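You operate a simulated robot arm through the tools that you are given. There is no shell and no other tool. Be economical: measure what you need, move in short steps, check, and stop when the job is done.

Carry out the task below with a simulated robot arm. There is one attempt and no reset: what you move stays moved.

JOB
Log the leak result and free the grey frame on the leak box.
Fine: press PASS for tight or FAIL for leak, then SAVE once; blower off, vent open till the gauge is at 0, only then open both clamps.

Only the result counts: the job must be done as asked and must still hold three seconds after the hand-in. Knocking over, shifting, dropping, spilling or breaking anything else fails it.

ROBOT AND FRAMES
A 7-joint arm with a fingered hand on a trunk, on a base that drives. Base frame: it is fixed to the floor where the robot stands at the start and does not move with it; the origin is under the middle of the robot, x ahead of it, y to its left, z up. Lengths are in m, angles in rad, forces in N, time in s.
With the tool pointing down near the work surface it reaches from about 0.36 to 0.7 m from the robot's upright axis, wherever it stands. Its first joint turns from -1.204 to 3.002 rad. Places, roughly: leak box [0.7, 0.6, 1.1]; leak box switch [0.5, 0.8, 0.9]; leak box vent lever [0.4, 0.7, 0.9]; left red clamp lever [0.7, 0.8, 1.1]; pressure gauge [0.9, 0.7, 1.2]; right red clamp lever [0.7, 0.3, 1.1]; yellow card [0.5, -2.75, 0.75]. Payload 3.2 kg.
The TCP is the grasp point between the finger pads, 0.026 m short of the fingertips. In the tool frame z runs along the fingers and y along their closing line. Largest opening 0.088 m; the body of the gripper starts 0.03 m behind the TCP. The gripper is a hand of 5 fingers: y runs from the thumb to the fingers, the wrist lies at [-0.016, -0.108, -0.172] in the tool frame, and closing takes about 1.5 s.
Orientation is told as [roll, pitch, yaw] about the base's x, y, z axes, in that order, counted from this pose: with the fingers straight down and the wrist toward the robot, the tool's x, y and z point along [0, 1, 0], [1, 0, 0] and [0, 0, -1] of the base frame.

CONTROLS
- The arm moves only by the tool nudge_tool. Its argument "steps" is a list that holds one entry, the list of rows, each a list of 7 numbers: the shift along the tool's x, y, z in units of 200 mm (1.0 is 200 mm), then the turn, a rotation vector about the tool's x, y, z in units of 90 degrees (1.0 is 90 degrees), then the closure, from 0 (fully open) to 1 (shut). In form: [[[x, y, z, rx, ry, rz, hand], ...]]. A call has 1 to 8 rows; each row is the pose to reach, as a shift and turn from the pose commanded when the call began, along the tool's axes at that moment. A call with a number of a shift or a turn outside -1 to 1 is refused whole. A row lasts 0.2 s, in which the tool goes at most 0.05 m and 0.15 rad; a call with a longer step from one row to the next is refused whole, and so is a gripper value outside its range. Where a pose cannot be reached the arm comes as near as it can. A force on the tool above 40 N (or 10 N above the force at the start of the call, whichever is more), or a blocked arm, ends the call early, and 0.2 s more pass. The fingers move at their own pace (about 0.072 m/s each) and stop on an object; they squeeze with about 28 N. The grip force told is the motor's: it shows also when the fingers shut on nothing. Time passes only in rows, and 0.2 s behind the last, so rows that repeat a pose let the fingers close. The reply holds the time, the measured pose of the TCP, the force on the tool along the base axes, the opening and the grip force, in the units named above and with some noise, with the torque about the TCP (base axes, N m) and any sound that the robot's microphone picked up, and new pictures: "show" is both (left out), scene, wrist or none.
- Cameras (640 x 400 px; columns grow to the right, rows downward): "scene" is now at [0.1326, 0.0389, 1.4105]; the picture's right is [0.43, -0.90, 0.00], its down [-0.41, -0.20, -0.89] and it looks along [0.80, 0.39, -0.45] (base axes); focal length 232 px, centre (320, 200). "wrist" rides on the gripper at [0.067, -0.097, -0.117] in the tool frame; the picture's right is [-0.71, 0.33, -0.62], its down [-0.65, -0.65, 0.39] and it looks along [-0.28, 0.68, 0.68] (tool axes); focal length 234 px, centre (320, 200). There is no depth. A picture from a camera that has moved, and an enlarged one, comes with that camera's place and axes in the base frame and with its lens.
- raise_lower(by): slides the trunk up (or, below 0, down) by that many m; the arm and the scene camera ride with it, the base frame stays. It gives what a move gives, with no picture.
- base_move(legs): drives the robot by 1 to 6 legs, each [ahead, left, turn to the left] in m, m and rad, along the robot's own axes; the way and the turn of a leg run together, so that a leg with both is an arc; at most 1.5 m and 3.142 rad a leg. The arm and the cameras ride along, it lands a little off, and it stops where it bumps. It gives what a move gives, and a new picture of the scene camera.
- preshape(shape): the hand has 5 fingers and takes this shape, open, in about a second: jaw (thumb against the fingers, like two jaws); tri (thumb and two fingers); tip (a fingertip pinch); poke (one finger out to press); point (the index stretched); flat (the hand flat); cup (the hand cupped); fist (a fist). The gripper value then closes the fingers along that shape, each until it touches; the sizes above hold for jaw. It gives what a move gives, with no picture.
- head_to(pan, tilt): turns the head with the scene camera to pan (to the left, within 1.501 rad either way) and tilt (down, from -0.506 to 1.204), counted from straight ahead of the robot. It gives what a move gives, and a new picture of the scene camera.
- close_up(camera, box): a new picture of the part [left, top, right, bottom] of that camera's present view, enlarged. The clock stands still meanwhile.
- sign_off(): hands the job in; it is judged then, once.

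Go step by step. Nothing tells you exact positions but the pictures and the camera data: compare them with the known pose of the tool, close in by small moves and look again before you grip or let go. The budget is 120 turns and 260 pictures, counting those below and the enlarged ones. Unless the task says otherwise, let go and move clear before handing in, and close with one line.

The tools are called after ">>>" as name(argument=value, ...) on one line, values as JSON. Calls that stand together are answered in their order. nudge_tool: Moves the arm, as the interface text tells. Its arguments: {"type":"object","properties":{"steps":{"type":"array"},"show":{"type":"string","enum":["both","scene","wrist","none"]}},"required":["steps"]} The other tools are called the same way: raise_lower (by) slides the trunk up or down; preshape (shape) gives the hand a shape; base_move (legs) drives the base; head_to (pan, tilt) turns the head that bears the scene camera; close_up (camera, box) takes an enlarged picture of a part of a camera's view; sign_off () hands the job in.

At the start:

```text
time: 0.0
eef_pos: [0.2112, 0.2495, 1.2581]
orientation: [0.044, 0.033, -0.017]
ft_force: [0.8, 0.7, -0.9]
wrist_torque: [-0.02, -0.04, 0.03]
opening: 0.0877
grip_force: 0.0
shape: jaw
trunk travel left (down, up): [-0.705, 0.135]
robot x, y, heading: [-0.0041, 0.0006, 0.007]
head pan, tilt: [0.464, 1.049]
```

scene: 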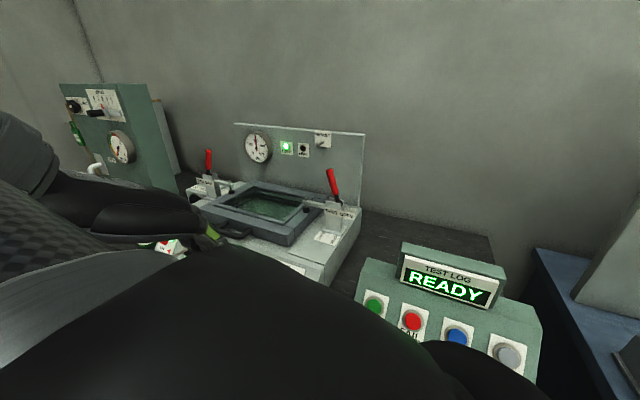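
wrist: 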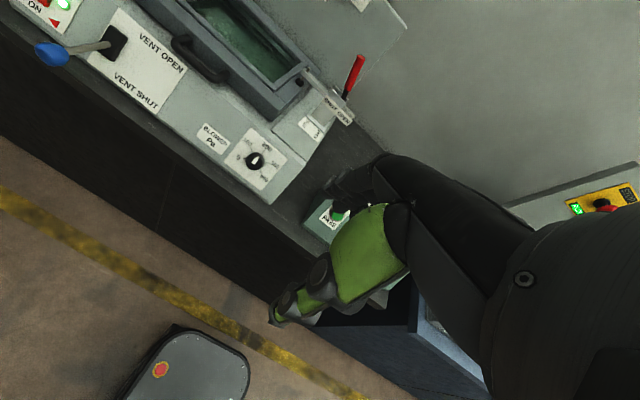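

I see the leak box with its gauge, two red clamps and a test-log panel reading READY. I'll enlarge the gauge, the labels and the panel first.

>>> close_up(camera="scene", box=[180, 110, 380, 235])

>>> close_up(camera="scene", box=[340, 230, 560, 390])

>>> close_up(camera="wrist", box=[0, 0, 380, 240])

>>> close_up(camera="scene", box=[40, 70, 220, 190])

```text
3.20 times, centred on (280, 172) of scene
camera zoom: at [0.1326, 0.0389, 1.4105], right [0.43, -0.9, 0.0], down [-0.41, -0.2, -0.89], along [0.8, 0.39, -0.45], focal length 742 px, centre (448, 288)
```

zoom: 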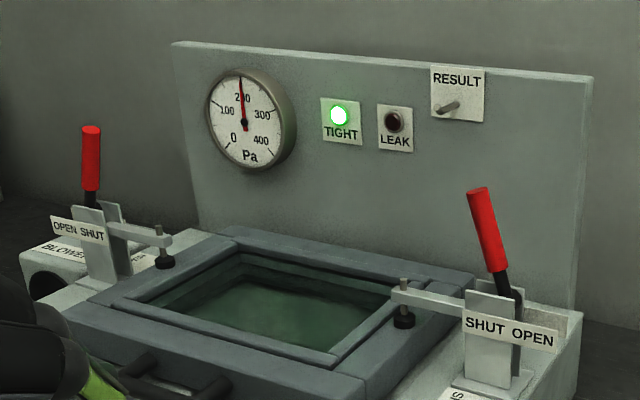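

```text
2.50 times, centred on (450, 310) of scene
camera zoom: at [0.1326, 0.0389, 1.4105], right [0.43, -0.9, 0.0], down [-0.41, -0.2, -0.89], along [0.8, 0.39, -0.45], focal length 579 px, centre (-5, -75)
```

zoom: 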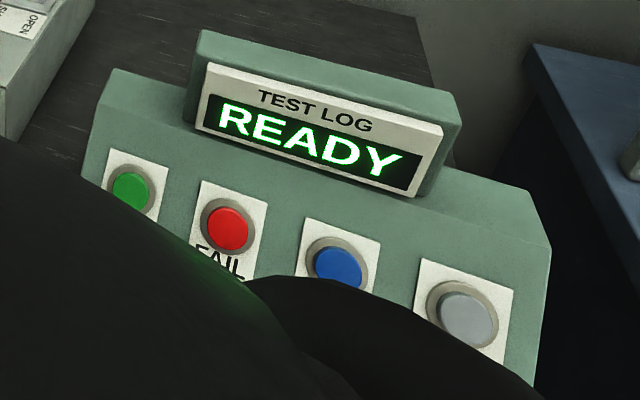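

```text
1.67 times, centred on (190, 120) of wrist
camera zoom: at [0.1212, 0.3129, 1.3798], right [0.34, -0.74, 0.58], down [-0.68, -0.62, -0.4], along [0.65, -0.26, -0.71], focal length 390 px, centre (537, 333)
```

zoom: 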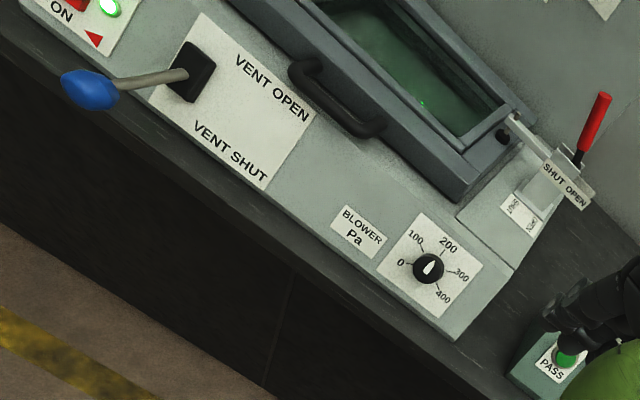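

```text
3.33 times, centred on (130, 130) of scene
camera zoom: at [0.1326, 0.0389, 1.4105], right [0.43, -0.9, 0.0], down [-0.41, -0.2, -0.89], along [0.8, 0.39, -0.45], focal length 772 px, centre (953, 433)
```

zoom: 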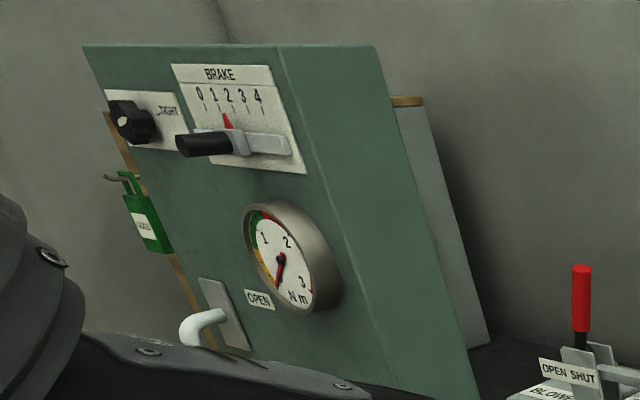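

The TIGHT lamp is lit, the gauge reads about 200 Pa, and the blower switch is ON. I'll look around, including toward the yellow card, before acting.

>>> head_to(pan=-1.4, tilt=0.3)

>>> head_to(pan=-0.1, tilt=0.9)

>>> close_up(camera="wrist", box=[0, 0, 200, 125])

```text
time: 1.8
eef_pos: [0.2183, 0.2453, 1.2588]
orientation: [0.051, 0.043, -0.026]
ft_force: [0.3, -0.8, -0.6]
wrist_torque: [-0.01, 0.02, 0.0]
opening: 0.0879
grip_force: 0.0
shape: jaw
trunk travel left (down, up): [-0.705, 0.135]
robot x, y, heading: [0.0011, 0.0009, 0.004]
head pan, tilt: [-1.4, 0.3]
camera scene: at [0.1379, 0.0296, 1.42], right [0.33, -0.94, 0.0], down [-0.34, -0.12, -0.93], along [0.88, 0.31, -0.36], focal length 232 px, centre (320, 200)
```

scene: 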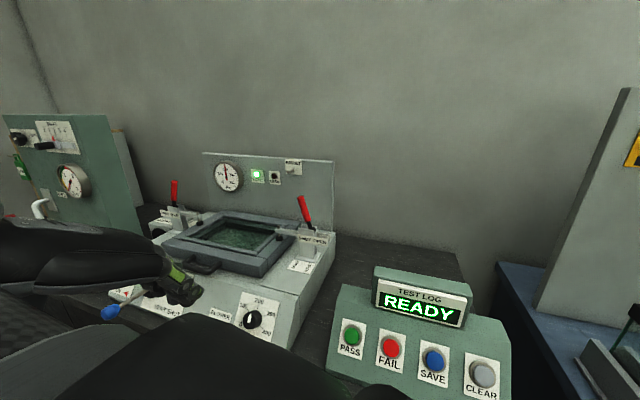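

```text
time: 3.3
eef_pos: [0.2175, 0.246, 1.2557]
orientation: [0.04, 0.039, -0.024]
ft_force: [0.4, 0.2, -0.3]
wrist_torque: [0.0, -0.01, -0.01]
opening: 0.0877
grip_force: 0.1
shape: jaw
trunk travel left (down, up): [-0.705, 0.135]
robot x, y, heading: [0.004, 0.0013, -0.003]
head pan, tilt: [-0.099, 0.901]
camera scene: at [0.1374, 0.0287, 1.4136], right [0.32, -0.95, 0.0], down [-0.4, -0.14, -0.91], along [0.86, 0.29, -0.42], focal length 232 px, centre (320, 200)
```

scene: 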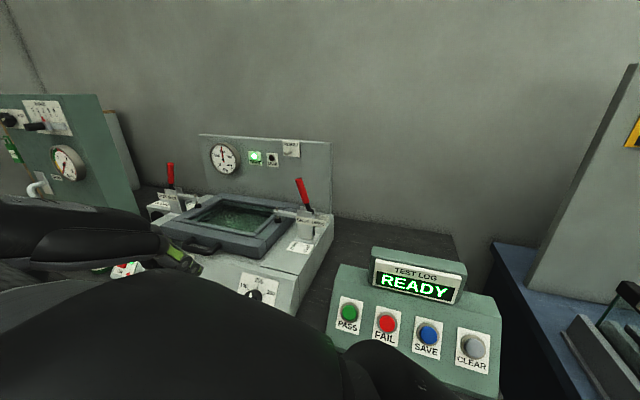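

```text
3.20 times, centred on (100, 62) of wrist
camera zoom: at [0.128, 0.3122, 1.3787], right [0.33, -0.74, 0.58], down [-0.69, -0.61, -0.39], along [0.65, -0.27, -0.71], focal length 749 px, centre (1024, 640)
```

zoom: 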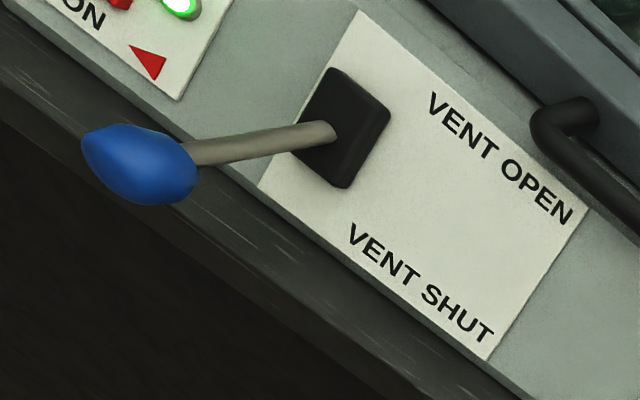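

PASS is at roughly (0.52, 0.09, 0.94), with FAIL, SAVE and CLEAR spaced to its right. I'll set the poke shape and look at the finger.

>>> preshape(shape="poke")

>>> nudge_tool(steps=[[[0, 0, 0, 0, 0, 0, 0], [0, 0, 0, 0, 0, 0, 0]]])

>>> head_to(pan=0.3, tilt=1.0)

```text
time: 4.2
eef_pos: [0.2192, 0.2476, 1.2567]
orientation: [0.042, 0.039, -0.028]
ft_force: [0.3, 0.8, -0.4]
wrist_torque: [-0.03, 0.0, 0.0]
opening: 0.0
grip_force: 0.1
shape: poke
trunk travel left (down, up): [-0.705, 0.135]
robot x, y, heading: [-0.0004, -0.0021, -0.001]
head pan, tilt: [-0.099, 0.901]
```

```text
time: 4.8
eef_pos: [0.2187, 0.2475, 1.256]
orientation: [0.039, 0.038, -0.026]
ft_force: [-0.7, -0.2, 0.2]
wrist_torque: [0.01, 0.03, -0.01]
opening: 0.0001
grip_force: 0.1
shape: poke
trunk travel left (down, up): [-0.705, 0.135]
robot x, y, heading: [0.0001, -0.0004, -0.005]
head pan, tilt: [-0.099, 0.901]
camera scene: at [0.1371, 0.028, 1.411], right [0.32, -0.95, 0.0], down [-0.42, -0.14, -0.9], along [0.85, 0.28, -0.45], focal length 232 px, centre (320, 200)
camera wrist: at [0.1287, 0.3124, 1.3781], right [0.33, -0.74, 0.58], down [-0.69, -0.61, -0.39], along [0.65, -0.27, -0.71], focal length 234 px, centre (320, 200)
```

scene: 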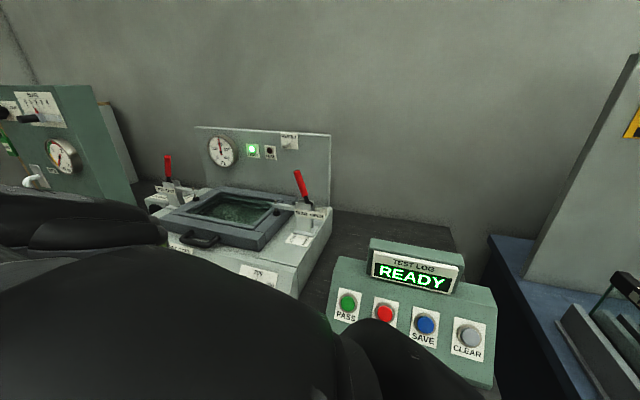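
wrist: 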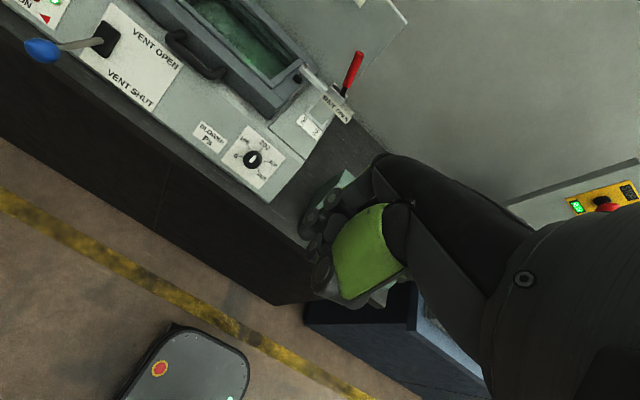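

```text
time: 5.7
eef_pos: [0.2179, 0.2465, 1.2555]
orientation: [0.038, 0.036, -0.025]
ft_force: [0.4, 0.3, 0.9]
wrist_torque: [-0.01, -0.01, 0.02]
opening: 0.0
grip_force: 0.0
shape: poke
trunk travel left (down, up): [-0.705, 0.135]
robot x, y, heading: [-0.0032, -0.0014, 0.004]
head pan, tilt: [0.3, 1.0]
camera scene: at [0.1353, 0.0293, 1.4054], right [0.33, -0.94, 0.0], down [-0.47, -0.17, -0.87], along [0.82, 0.29, -0.5], focal length 232 px, centre (320, 200)
```

scene: 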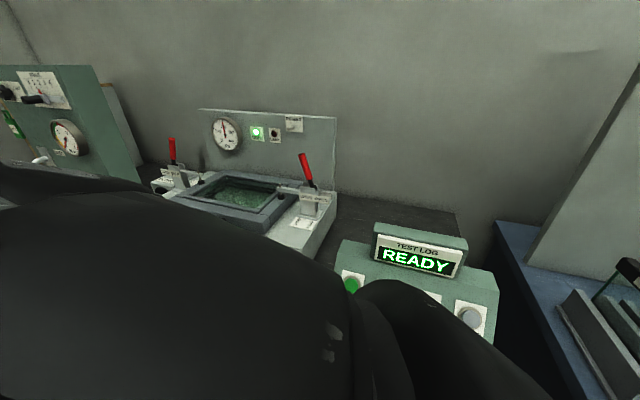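

The hand is visible in the wrist view, so I'll zoom in to find the poking fingertip.

>>> close_up(camera="wrist", box=[240, 130, 440, 320])

```text
2.11 times, centred on (340, 225) of wrist
camera zoom: at [0.1274, 0.3128, 1.3772], right [0.33, -0.74, 0.59], down [-0.69, -0.62, -0.39], along [0.65, -0.27, -0.71], focal length 493 px, centre (278, 147)
```

zoom: 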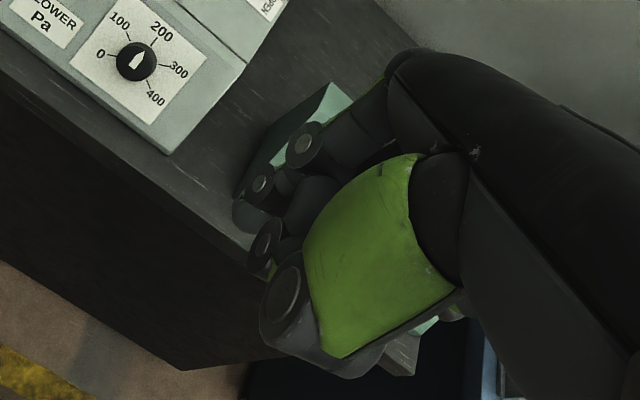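

I'll carry the hand over toward the log panel at a safe height.

>>> nudge_tool(steps=[[[-0.14, 0.17, 0, 0, 0, 0, 0], [-0.28, 0.34, 0, 0, 0, 0, 0], [-0.42, 0.51, 0, 0, 0, 0, 0], [-0.56, 0.68, 0, 0, 0, 0, 0], [-0.7, 0.85, 0, 0, 0, 0, 0], [-0.78, 1.0, 0, 0, 0, 0, 0], [-0.78, 1.0, 0, 0, 0, 0, 0]]])

```text
time: 7.3
eef_pos: [0.4088, 0.09, 1.2461]
orientation: [0.044, 0.033, -0.018]
ft_force: [0.2, 1.0, 0.4]
wrist_torque: [-0.03, -0.04, 0.03]
opening: 0.0
grip_force: 0.1
shape: poke
trunk travel left (down, up): [-0.705, 0.135]
robot x, y, heading: [-0.0001, -0.0006, 0.0]
head pan, tilt: [0.3, 1.0]
camera scene: at [0.1159, 0.0201, 1.3665], right [0.3, -0.96, 0.0], down [-0.8, -0.25, -0.54], along [0.52, 0.16, -0.84], focal length 232 px, centre (320, 200)
camera wrist: at [0.3184, 0.1545, 1.3681], right [0.34, -0.74, 0.58], down [-0.68, -0.62, -0.4], along [0.65, -0.26, -0.71], focal length 234 px, centre (320, 200)
```

scene: 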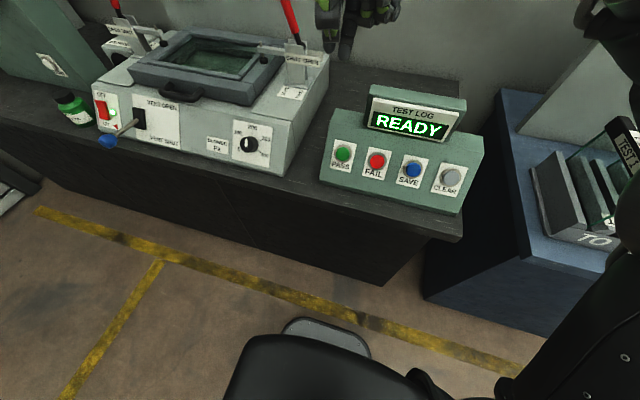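
wrist: 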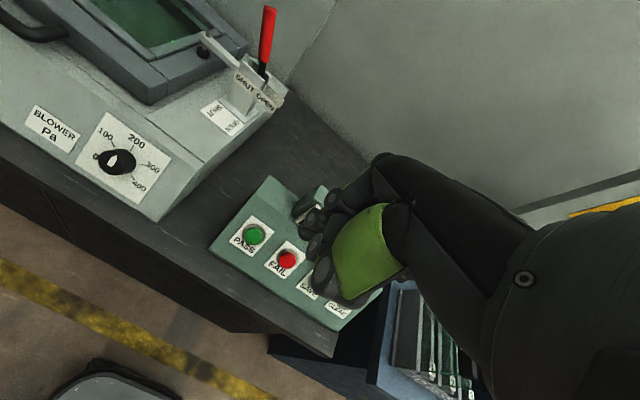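

The view is clear now. I'll zoom in on the hand and the panel to find the fingertip.

>>> close_up(camera="scene", box=[270, 0, 430, 100])

>>> close_up(camera="scene", box=[310, 75, 500, 220])

>>> close_up(camera="wrist", box=[200, 160, 400, 330])

>>> close_up(camera="scene", box=[40, 60, 300, 200])

```text
4.00 times, centred on (350, 50) of scene
camera zoom: at [0.1159, 0.0201, 1.3665], right [0.3, -0.96, 0.0], down [-0.8, -0.25, -0.54], along [0.52, 0.16, -0.84], focal length 927 px, centre (200, 800)
```

zoom: 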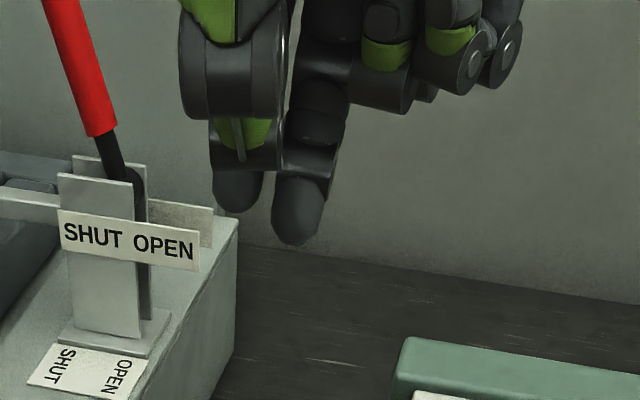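

```text
2.76 times, centred on (405, 148) of scene
camera zoom: at [0.1159, 0.0201, 1.3665], right [0.3, -0.96, 0.0], down [-0.8, -0.25, -0.54], along [0.52, 0.16, -0.84], focal length 639 px, centre (86, 345)
```

zoom: 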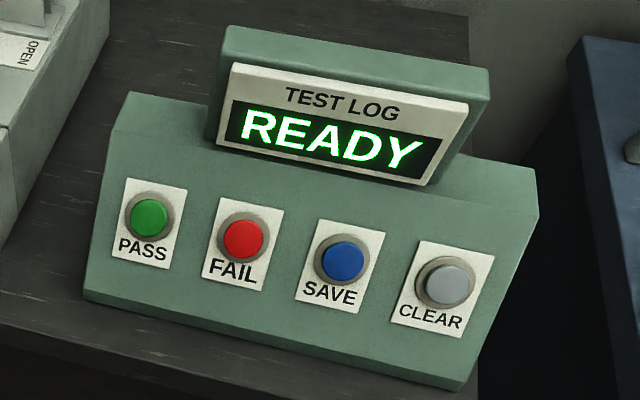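

```text
2.35 times, centred on (300, 245) of wrist
camera zoom: at [0.3184, 0.1545, 1.3681], right [0.34, -0.74, 0.58], down [-0.68, -0.62, -0.4], along [0.65, -0.26, -0.71], focal length 551 px, centre (367, 94)
```

zoom: 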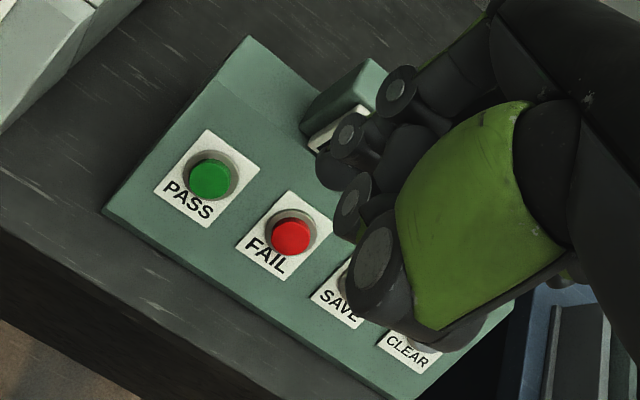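

```text
2.46 times, centred on (170, 130) of scene
camera zoom: at [0.1159, 0.0201, 1.3665], right [0.3, -0.96, 0.0], down [-0.8, -0.25, -0.54], along [0.52, 0.16, -0.84], focal length 570 px, centre (689, 372)
```

zoom: 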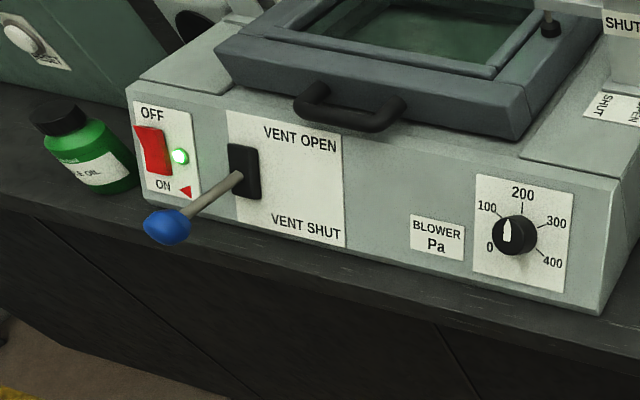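

The index tip appears to be about 0.026 m past the TCP, and the panel face slopes roughly 40°. I'll tilt the finger and hover in front of PASS.

>>> nudge_tool(steps=[[[0, 0.06, 0.16, -0.06, 0, 0, 0], [0, 0.12, 0.33, -0.12, -0.01, 0, 0], [-0.005, 0.18, 0.5, -0.18, -0.02, 0, 0], [-0.01, 0.24, 0.66, -0.24, -0.028, 0, 0], [-0.015, 0.3, 0.82, -0.3, -0.028, 0, 0], [-0.015, 0.365, 1.0, -0.339, -0.028, 0, 0], [-0.015, 0.365, 1.0, -0.339, -0.028, 0, 0]]])

```text
time: 8.9
eef_pos: [0.4782, 0.0932, 1.0422]
orientation: [0.0, -0.503, -0.03]
ft_force: [0.5, 0.1, -0.3]
wrist_torque: [0.03, 0.03, -0.05]
opening: 0.0
grip_force: 0.0
shape: poke
trunk travel left (down, up): [-0.705, 0.135]
robot x, y, heading: [-0.0026, -0.0023, -0.002]
head pan, tilt: [0.3, 1.0]
camera scene: at [0.1161, 0.0191, 1.3665], right [0.3, -0.96, 0.0], down [-0.8, -0.25, -0.54], along [0.52, 0.16, -0.84], focal length 232 px, centre (320, 200)
camera wrist: at [0.3402, 0.1646, 1.0978], right [-0.03, -0.71, 0.71], down [-0.4, -0.64, -0.66], along [0.91, -0.3, -0.27], focal length 234 px, centre (320, 200)
```

scene: 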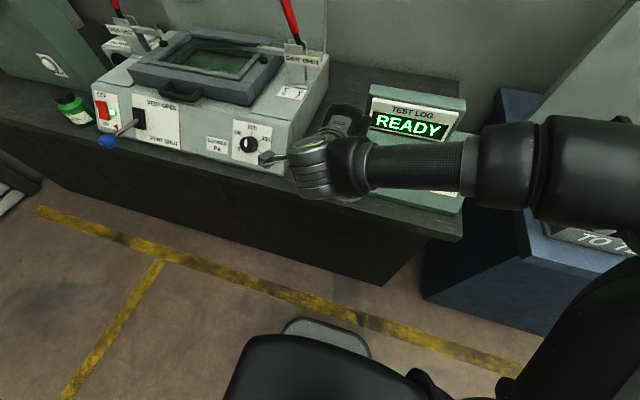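
wrist: 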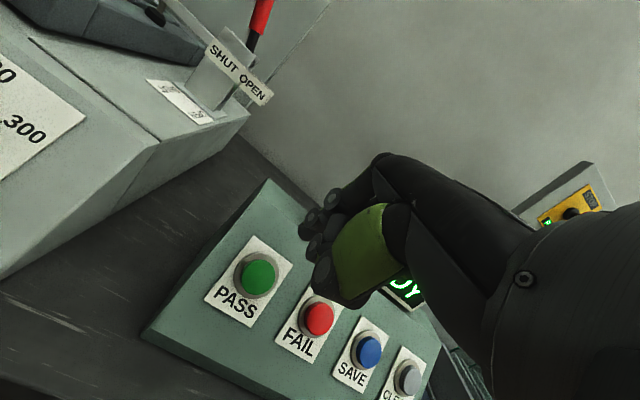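

A finger or the thumb sticks out to the left in the scene view, so I'll zoom in to identify it.

>>> close_up(camera="scene", box=[240, 90, 400, 220])

>>> close_up(camera="wrist", box=[200, 150, 440, 320])

```text
3.08 times, centred on (320, 155) of scene
camera zoom: at [0.1161, 0.0191, 1.3665], right [0.3, -0.96, 0.0], down [-0.8, -0.25, -0.54], along [0.52, 0.16, -0.84], focal length 713 px, centre (320, 338)
```

zoom: 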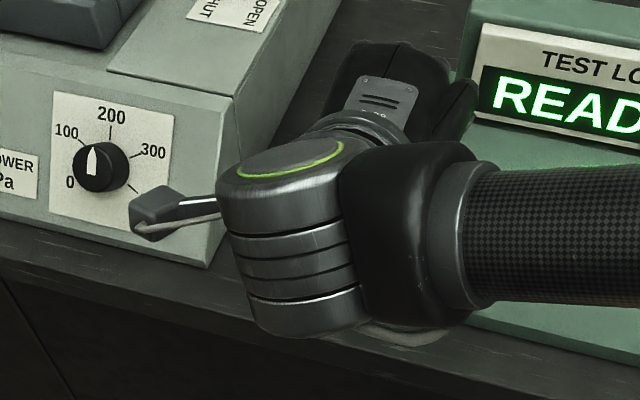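

```text
2.35 times, centred on (320, 235) of wrist
camera zoom: at [0.3402, 0.1646, 1.0978], right [-0.03, -0.71, 0.71], down [-0.4, -0.64, -0.66], along [0.91, -0.3, -0.27], focal length 551 px, centre (320, 118)
```

zoom: 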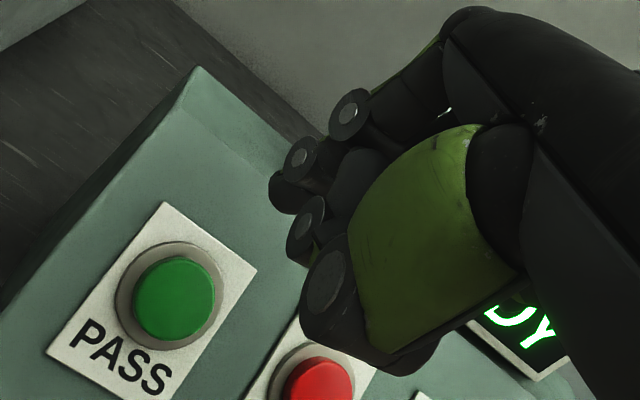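

The index tip works out to about (0.53, 0.09, 1.015), nearly above PASS. I'll line up along the press axis and close part of the gap.

>>> nudge_tool(steps=[[[0, -0.09, 0.07, 0, 0, 0, 0], [0, -0.18, 0.17, 0, 0, 0, 0], [0, -0.18, 0.17, 0, 0, 0, 0]]], show="wrist")

>>> close_up(camera="wrist", box=[200, 150, 440, 320])

>>> close_up(camera="scene", box=[260, 80, 480, 220])

```text
time: 9.7
eef_pos: [0.4613, 0.0925, 0.9945]
orientation: [0.002, -0.499, -0.03]
ft_force: [1.0, -0.1, 0.0]
wrist_torque: [-0.01, 0.0, -0.01]
opening: 0.0
grip_force: 0.1
shape: poke
trunk travel left (down, up): [-0.705, 0.135]
robot x, y, heading: [0.001, 0.003, 0.002]
head pan, tilt: [0.3, 1.0]
camera wrist: at [0.3237, 0.1641, 1.0496], right [-0.03, -0.71, 0.71], down [-0.41, -0.64, -0.66], along [0.91, -0.31, -0.27], focal length 234 px, centre (320, 200)
```

wrist: 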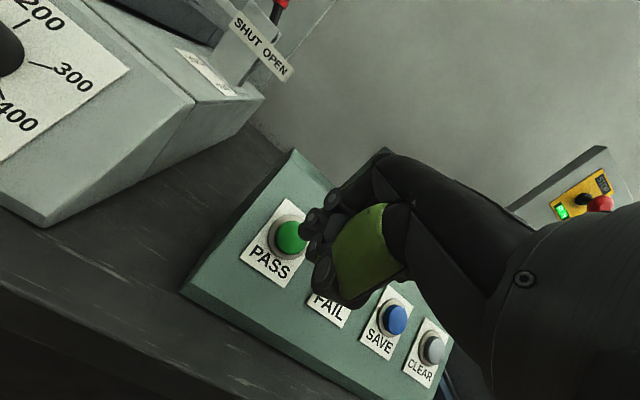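

```text
2.35 times, centred on (320, 235) of wrist
camera zoom: at [0.3237, 0.1641, 1.0496], right [-0.03, -0.71, 0.71], down [-0.41, -0.64, -0.66], along [0.91, -0.31, -0.27], focal length 551 px, centre (320, 118)
```

zoom: 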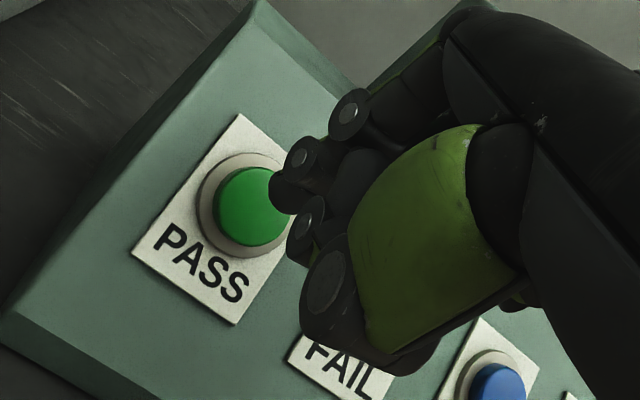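

```text
2.86 times, centred on (370, 150) of scene
camera zoom: at [0.1165, 0.0194, 1.3665], right [0.3, -0.96, 0.0], down [-0.8, -0.25, -0.54], along [0.52, 0.16, -0.84], focal length 662 px, centre (177, 343)
```

zoom: 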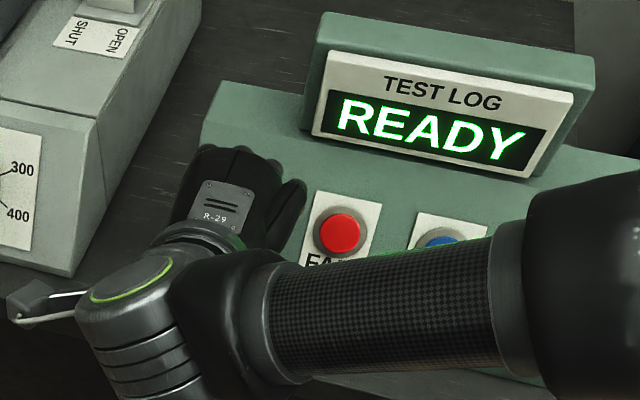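

The tip is lined up with PASS, about 3 cm out. I'll advance slowly along the finger axis.

>>> nudge_tool(steps=[[[0, 0, 0.04, 0, 0, 0, 0], [0, 0, 0.08, 0, 0, 0, 0], [0, 0, 0.11, 0, 0, 0, 0]]], show="wrist")

>>> close_up(camera="wrist", box=[200, 120, 400, 270])

```text
time: 10.5
eef_pos: [0.471, 0.0923, 0.976]
orientation: [0.001, -0.499, -0.031]
ft_force: [0.1, -0.3, -0.6]
wrist_torque: [-0.01, 0.03, 0.0]
opening: 0.0
grip_force: 0.0
shape: poke
trunk travel left (down, up): [-0.705, 0.135]
robot x, y, heading: [0.0007, 0.0031, 0.0]
head pan, tilt: [0.3, 1.0]
camera wrist: at [0.3328, 0.1646, 1.0313], right [-0.03, -0.71, 0.71], down [-0.41, -0.64, -0.66], along [0.91, -0.31, -0.27], focal length 234 px, centre (320, 200)
```

wrist: 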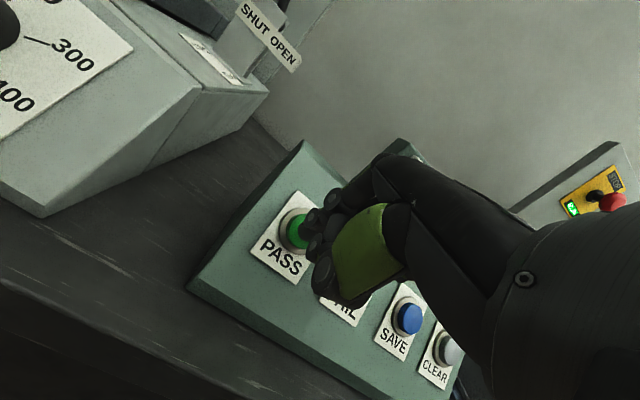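

```text
2.67 times, centred on (300, 195) of wrist
camera zoom: at [0.3328, 0.1646, 1.0313], right [-0.03, -0.71, 0.71], down [-0.41, -0.64, -0.66], along [0.91, -0.31, -0.27], focal length 624 px, centre (373, 213)
```

zoom: 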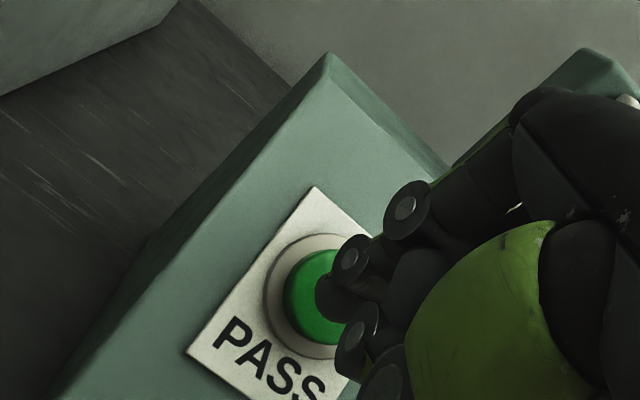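

The tip is almost on the button, so I'll keep going in small steps.

>>> nudge_tool(steps=[[[0, 0, 0.02, 0, 0, 0, 0], [0, 0, 0.04, 0, 0, 0, 0], [0, 0, 0.05, 0, 0, 0, 0], [0, 0, 0.05, 0, 0, 0, 0]]], show="scene")

>>> close_up(camera="wrist", box=[200, 120, 400, 270])

```text
time: 11.5
eef_pos: [0.4768, 0.0933, 0.9682]
orientation: [0.002, -0.501, -0.03]
ft_force: [-0.3, 0.9, 0.7]
wrist_torque: [0.02, 0.0, 0.0]
opening: 0.0002
grip_force: 0.0
shape: poke
trunk travel left (down, up): [-0.705, 0.135]
robot x, y, heading: [0.0001, 0.0009, 0.002]
head pan, tilt: [0.3, 1.0]
camera scene: at [0.1167, 0.0196, 1.3665], right [0.3, -0.96, 0.0], down [-0.8, -0.25, -0.54], along [0.52, 0.16, -0.84], focal length 232 px, centre (320, 200)
```

scene: 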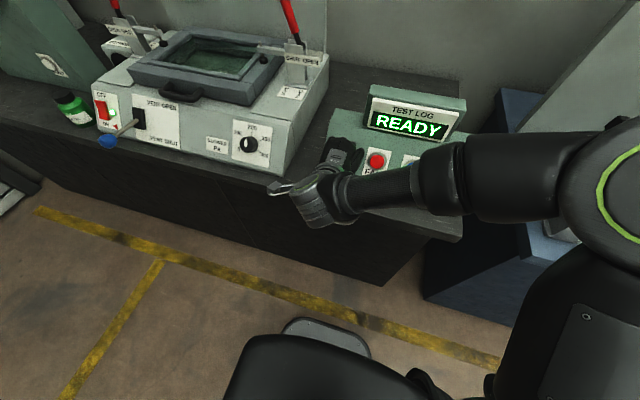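

```text
2.67 times, centred on (300, 195) of wrist
camera zoom: at [0.3376, 0.1648, 1.0229], right [-0.03, -0.71, 0.71], down [-0.41, -0.64, -0.66], along [0.91, -0.31, -0.27], focal length 624 px, centre (373, 213)
```

zoom: 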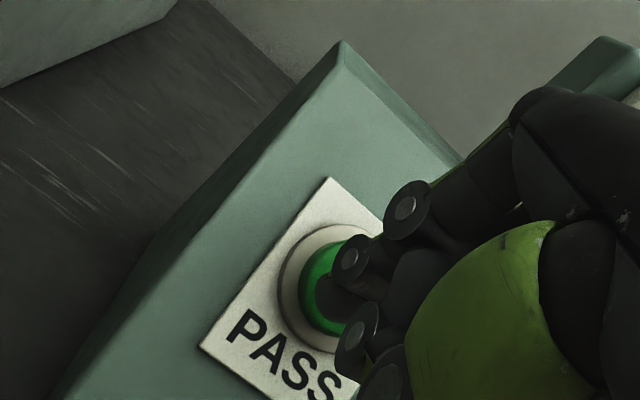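

Before I commit, I'll take a better look at the gauge, the lamps and the RESULT item.

>>> head_to(pan=0.5, tilt=0.6)

>>> close_up(camera="scene", box=[240, 60, 440, 185])

```text
time: 12.3
eef_pos: [0.4761, 0.0924, 0.9689]
orientation: [0.001, -0.501, -0.029]
ft_force: [0.2, 0.0, -0.9]
wrist_torque: [0.01, 0.01, 0.02]
opening: 0.0002
grip_force: 0.1
shape: poke
trunk travel left (down, up): [-0.705, 0.135]
robot x, y, heading: [0.0005, 0.0009, 0.0]
head pan, tilt: [0.499, 0.6]
camera scene: at [0.1278, 0.0413, 1.3984], right [0.48, -0.88, 0.0], down [-0.5, -0.27, -0.82], along [0.72, 0.39, -0.57], focal length 232 px, centre (320, 200)
```

scene: 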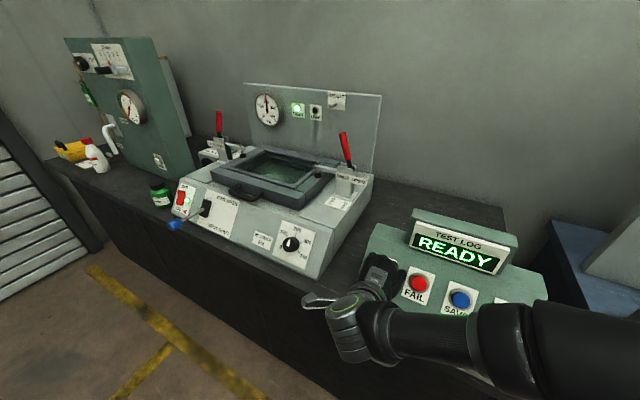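

```text
3.20 times, centred on (340, 122) of scene
camera zoom: at [0.1278, 0.0413, 1.3984], right [0.48, -0.88, 0.0], down [-0.5, -0.27, -0.82], along [0.72, 0.39, -0.57], focal length 742 px, centre (256, 448)
```

zoom: 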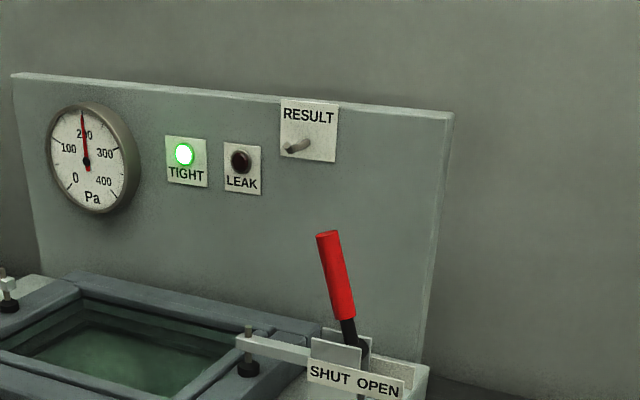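

TIGHT is lit, and RESULT is just a peg. I'll press PASS.

>>> nudge_tool(steps=[[[0, 0, 0.02, 0, 0, 0, 0], [0, 0, 0.04, 0, 0, 0, 0], [0, 0, 0.06, 0, 0, 0, 0], [0, 0, 0.06, 0, 0, 0, 0]]], show="scene")

>>> close_up(camera="wrist", box=[200, 120, 400, 270])

```text
time: 13.3
eef_pos: [0.482, 0.0934, 0.957]
orientation: [0.004, -0.5, -0.03]
ft_force: [-0.5, -0.2, 0.2]
wrist_torque: [0.0, 0.0, 0.02]
opening: 0.0001
grip_force: 0.1
shape: poke
trunk travel left (down, up): [-0.705, 0.135]
robot x, y, heading: [-0.0024, 0.0012, -0.002]
head pan, tilt: [0.499, 0.6]
camera scene: at [0.1277, 0.0413, 1.3985], right [0.48, -0.88, 0.0], down [-0.5, -0.27, -0.83], along [0.72, 0.4, -0.56], focal length 232 px, centre (320, 200)
```

scene: 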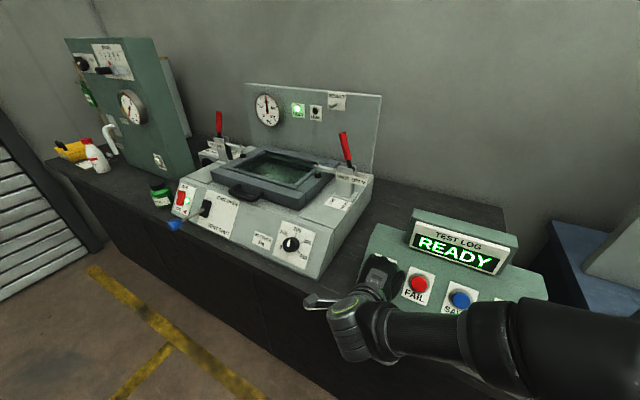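

```text
2.67 times, centred on (300, 195) of wrist
camera zoom: at [0.3436, 0.1652, 1.0121], right [-0.03, -0.71, 0.71], down [-0.41, -0.64, -0.66], along [0.91, -0.31, -0.27], focal length 624 px, centre (373, 213)
```

zoom: 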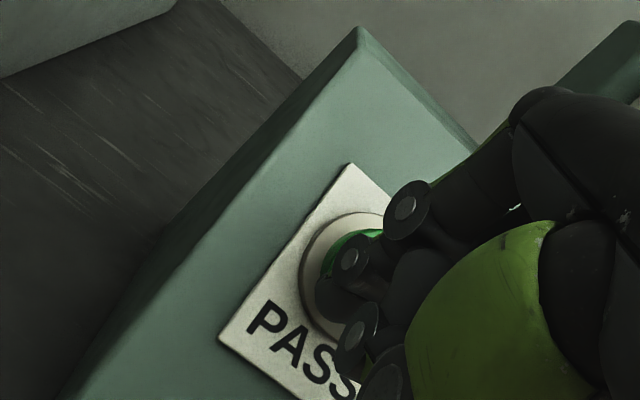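

The tip has drifted slightly low, so I'll shift it 8 mm up the face and continue pressing.

>>> nudge_tool(steps=[[[-0.02, 0.04, 0, 0, 0, 0, 0], [-0.02, 0.04, 0.02, 0, 0, 0, 0], [-0.02, 0.04, 0.04, 0, 0, 0, 0], [-0.02, 0.04, 0.04, 0, 0, 0, 0]]], show="scene")

>>> close_up(camera="wrist", box=[200, 120, 400, 270])

```text
time: 14.3
eef_pos: [0.4916, 0.0889, 0.9541]
orientation: [0.001, -0.501, -0.029]
ft_force: [-0.3, 0.8, 0.0]
wrist_torque: [0.01, 0.03, 0.02]
opening: 0.0
grip_force: 0.0
shape: poke
trunk travel left (down, up): [-0.705, 0.135]
robot x, y, heading: [-0.0009, 0.0022, -0.003]
head pan, tilt: [0.499, 0.6]
camera scene: at [0.1277, 0.0414, 1.3985], right [0.48, -0.88, 0.0], down [-0.5, -0.27, -0.83], along [0.72, 0.4, -0.56], focal length 232 px, centre (320, 200)
```

scene: 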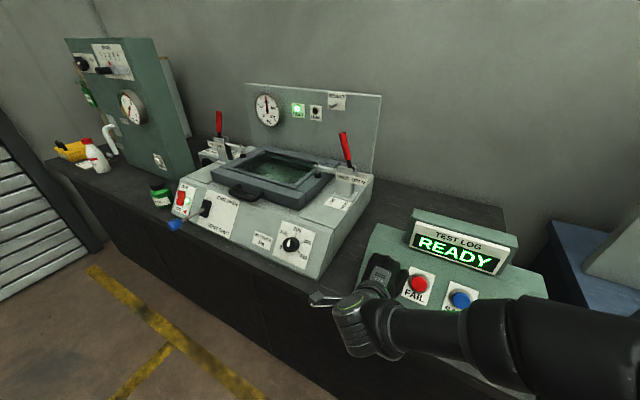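

```text
2.67 times, centred on (300, 195) of wrist
camera zoom: at [0.3543, 0.1606, 1.0085], right [-0.03, -0.71, 0.71], down [-0.41, -0.64, -0.66], along [0.91, -0.31, -0.27], focal length 624 px, centre (373, 213)
```

zoom: 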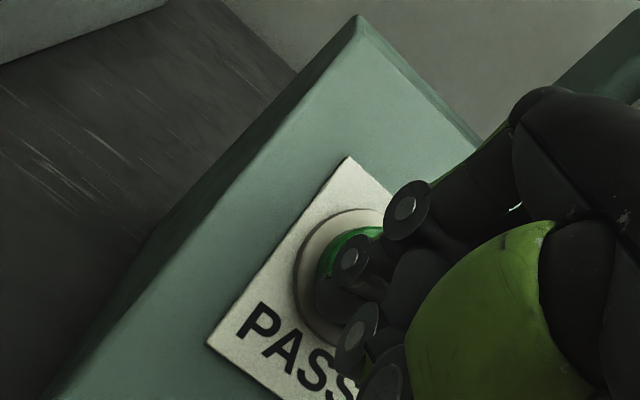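

There's no contact yet and the tip sits low and left of the button, so I'll correct further and look again.

>>> nudge_tool(steps=[[[-0.03, 0.05, 0, 0, 0, 0, 0], [-0.03, 0.05, 0.02, 0, 0, 0, 0], [-0.03, 0.05, 0.04, 0, 0, 0, 0], [-0.03, 0.05, 0.04, 0, 0, 0, 0]]], show="scene")

>>> close_up(camera="wrist", box=[200, 120, 400, 270])

>>> close_up(camera="scene", box=[290, 190, 560, 360])

```text
time: 15.3
eef_pos: [0.5022, 0.083, 0.9534]
orientation: [0.001, -0.505, -0.03]
ft_force: [-5.0, -1.1, 6.6]
wrist_torque: [0.02, 0.01, 0.0]
opening: 0.0001
grip_force: 0.0
shape: poke
trunk travel left (down, up): [-0.705, 0.135]
robot x, y, heading: [0.0009, 0.0022, -0.004]
head pan, tilt: [0.499, 0.6]
heard: click
camera scene: at [0.1244, 0.0408, 1.3989], right [0.48, -0.88, 0.0], down [-0.49, -0.27, -0.83], along [0.73, 0.4, -0.56], focal length 232 px, centre (320, 200)
```

scene: 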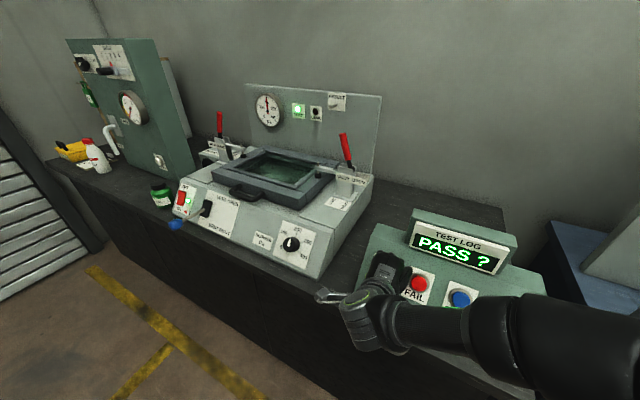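

```text
2.67 times, centred on (300, 195) of wrist
camera zoom: at [0.3643, 0.1546, 1.0081], right [-0.03, -0.71, 0.7], down [-0.4, -0.64, -0.66], along [0.91, -0.3, -0.27], focal length 624 px, centre (373, 213)
```

zoom: 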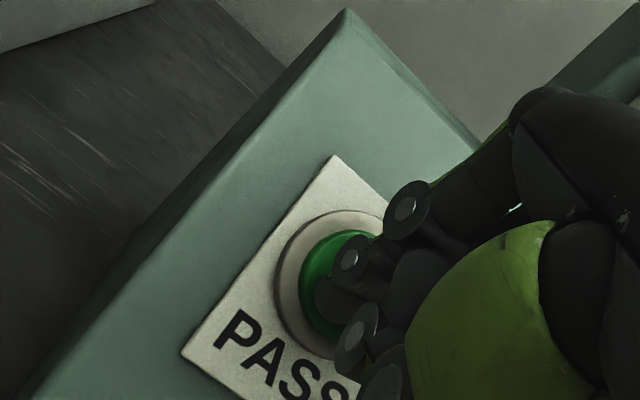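

```text
2.35 times, centred on (425, 275) of scene
camera zoom: at [0.1244, 0.0408, 1.3989], right [0.48, -0.88, 0.0], down [-0.49, -0.27, -0.83], along [0.73, 0.4, -0.56], focal length 545 px, centre (73, 24)
```

zoom: 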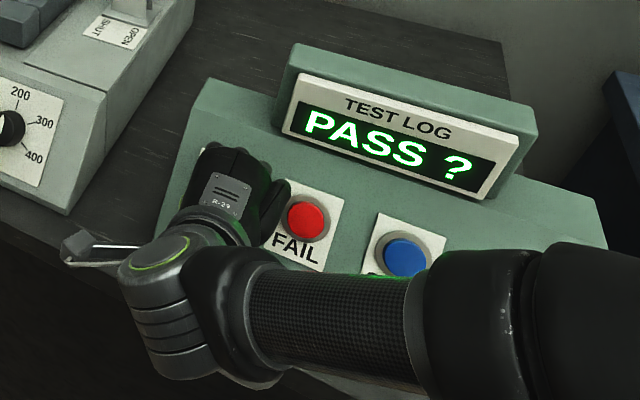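

A click sounded and the display shows "PASS ?". I'll retreat and hover over SAVE, which is 0.174 m to the right.

>>> nudge_tool(steps=[[[0, 0, -0.2, 0, 0, 0, 0], [-0.22, 0.01, -0.2, 0, 0, 0, 0], [-0.44, 0.02, -0.2, 0, 0, 0, 0], [-0.66, 0.03, -0.2, 0, 0, 0, 0], [-0.87, 0.04, -0.18, 0, 0, 0, 0], [-0.87, 0.04, -0.1, 0, 0, 0, 0], [-0.87, 0.04, -0.1, 0, 0, 0, 0]]], show="scene")

>>> close_up(camera="wrist", box=[200, 120, 400, 270])

```text
time: 16.9
eef_pos: [0.4961, -0.0912, 0.9743]
orientation: [0.002, -0.501, -0.029]
ft_force: [0.5, -0.6, 0.9]
wrist_torque: [0.02, 0.0, 0.01]
opening: 0.0001
grip_force: 0.0
shape: poke
trunk travel left (down, up): [-0.705, 0.135]
robot x, y, heading: [0.0026, 0.0005, 0.001]
head pan, tilt: [0.499, 0.6]
camera scene: at [0.1269, 0.0406, 1.3986], right [0.48, -0.88, 0.0], down [-0.5, -0.27, -0.83], along [0.72, 0.4, -0.56], focal length 232 px, centre (320, 200)
```

scene: 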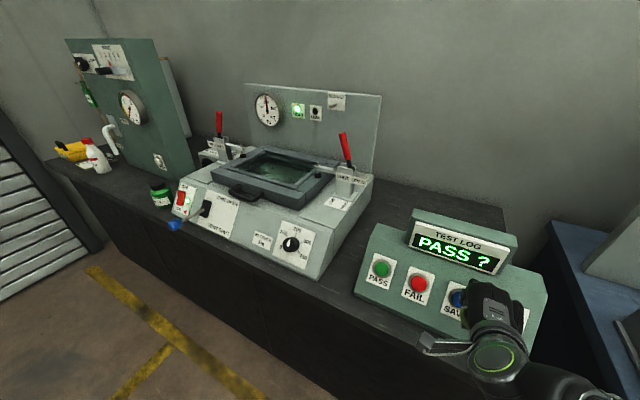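

```text
2.67 times, centred on (300, 195) of wrist
camera zoom: at [0.3585, -0.0203, 1.0284], right [-0.03, -0.71, 0.71], down [-0.4, -0.64, -0.66], along [0.91, -0.3, -0.27], focal length 624 px, centre (373, 213)
```

zoom: 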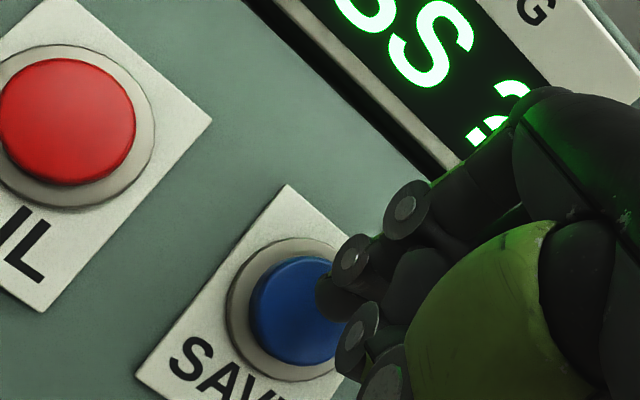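

This matches the geometry of the PASS press, so I'll press SAVE once.

>>> nudge_tool(steps=[[[0, 0, 0.05, 0, 0, 0, 0], [0, 0, 0.08, 0, 0, 0, 0], [0, 0, 0.1, 0, 0, 0, 0], [0, 0, 0.1, 0, 0, 0, 0]]], show="scene")

```text
time: 17.9
eef_pos: [0.5051, -0.0929, 0.9566]
orientation: [0.003, -0.505, -0.028]
ft_force: [-5.6, -0.6, 7.0]
wrist_torque: [-0.04, 0.0, -0.01]
opening: 0.0
grip_force: 0.1
shape: poke
trunk travel left (down, up): [-0.705, 0.135]
robot x, y, heading: [0.0011, 0.0006, 0.004]
head pan, tilt: [0.499, 0.6]
heard: click
camera scene: at [0.1247, 0.0414, 1.3989], right [0.48, -0.88, 0.0], down [-0.49, -0.27, -0.83], along [0.73, 0.39, -0.56], focal length 232 px, centre (320, 200)
```

scene: 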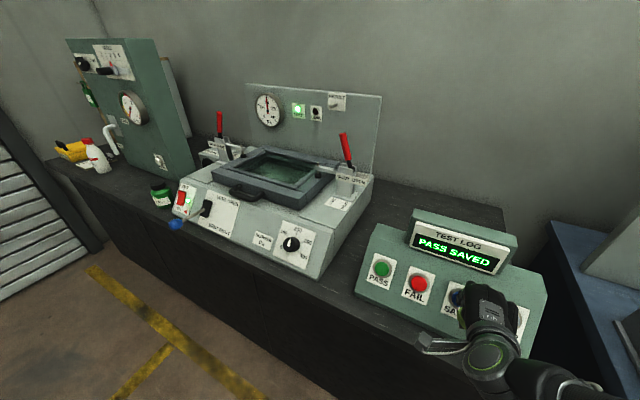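

The display shows "PASS SAVED". I'll retract the hand now, then drive left to the leak box controls.

>>> nudge_tool(steps=[[[0, 0, -0.2, 0, 0, 0, 0], [0, 0, -0.44, 0, 0, 0, 0], [0, 0, -0.68, 0, 0, 0, 0], [0.1, 0.1, -0.9, 0, 0, 0, 0], [0.3, 0.2, -1.0, 0, 0, 0, 0], [0.3, 0.2, -1.0, 0, 0, 0, 0]]], show="scene")

>>> close_up(camera="scene", box=[130, 80, 380, 290])

>>> head_to(pan=1.2, tilt=0.8)

```text
refused: row 4 steps farther than a row can; nothing moved
```

```text
1.90 times, centred on (255, 185) of scene
camera zoom: at [0.1247, 0.0414, 1.3989], right [0.48, -0.88, 0.0], down [-0.49, -0.27, -0.83], along [0.73, 0.39, -0.56], focal length 441 px, centre (444, 229)
```

zoom: 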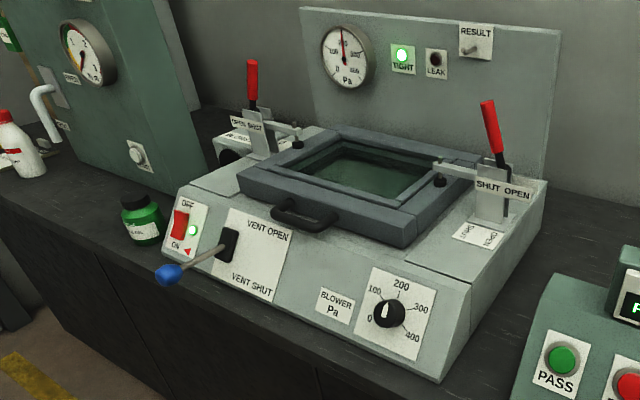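

```text
time: 19.0
eef_pos: [0.5049, -0.0917, 0.9558]
orientation: [0.0, -0.499, -0.029]
ft_force: [-8.3, -0.8, 4.7]
wrist_torque: [0.0, 0.14, 0.03]
opening: 0.0
grip_force: 0.0
shape: poke
trunk travel left (down, up): [-0.705, 0.135]
robot x, y, heading: [0.0012, -0.0017, 0.003]
head pan, tilt: [1.201, 0.799]
camera scene: at [0.0765, 0.074, 1.3818], right [0.93, -0.36, 0.0], down [-0.26, -0.67, -0.7], along [0.25, 0.65, -0.72], focal length 232 px, centre (320, 200)
```

scene: 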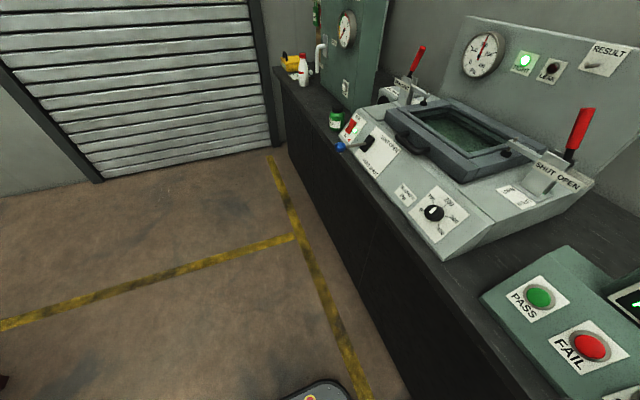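

The floor to the left is clear. I'll retract the hand in smaller rows.

>>> nudge_tool(steps=[[[0, 0, -0.2, 0, 0, 0, 0], [0, 0, -0.4, 0, 0, 0, 0], [0, 0, -0.6, 0, 0, 0, 0], [0, 0, -0.8, 0, 0, 0, 0], [0.1, 0.1, -0.95, 0, 0, 0, 0], [0.2, 0.2, -1.0, 0, 0, 0, 0], [0.3, 0.3, -1.0, 0, 0, 0, 0], [0.3, 0.3, -1.0, 0, 0, 0, 0]]], show="none")

>>> base_move(legs=[[0, 0.5, 0]])

```text
time: 20.8
eef_pos: [0.4648, -0.0281, 1.1623]
orientation: [0.003, -0.5, -0.031]
ft_force: [0.4, -0.5, -0.7]
wrist_torque: [0.06, -0.01, 0.0]
opening: 0.0
grip_force: 0.1
shape: poke
out of reach, approached as far as the arm can: row 3, 4
trunk travel left (down, up): [-0.705, 0.135]
robot x, y, heading: [-0.0002, 0.001, 0.002]
head pan, tilt: [1.201, 0.799]
```

```text
time: 23.8
eef_pos: [0.4649, 0.4751, 1.1599]
orientation: [0.002, -0.503, -0.021]
ft_force: [0.7, -0.7, 0.2]
wrist_torque: [0.01, 0.0, 0.0]
opening: 0.0002
grip_force: 0.1
shape: poke
trunk travel left (down, up): [-0.705, 0.135]
robot x, y, heading: [-0.0032, 0.5014, 0.006]
head pan, tilt: [1.201, 0.799]
camera scene: at [0.0773, 0.5746, 1.3816], right [0.93, -0.36, 0.0], down [-0.26, -0.67, -0.7], along [0.25, 0.65, -0.72], focal length 232 px, centre (320, 200)
```

scene: 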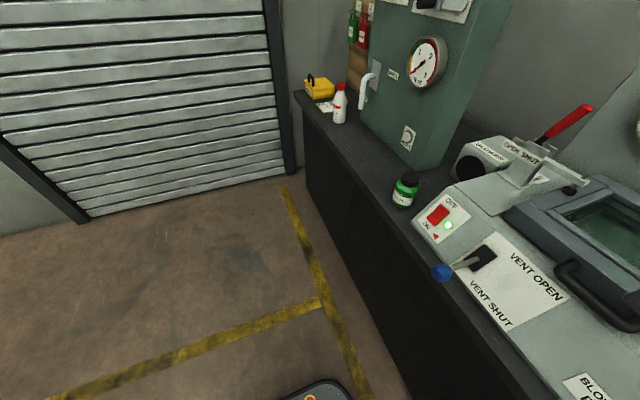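

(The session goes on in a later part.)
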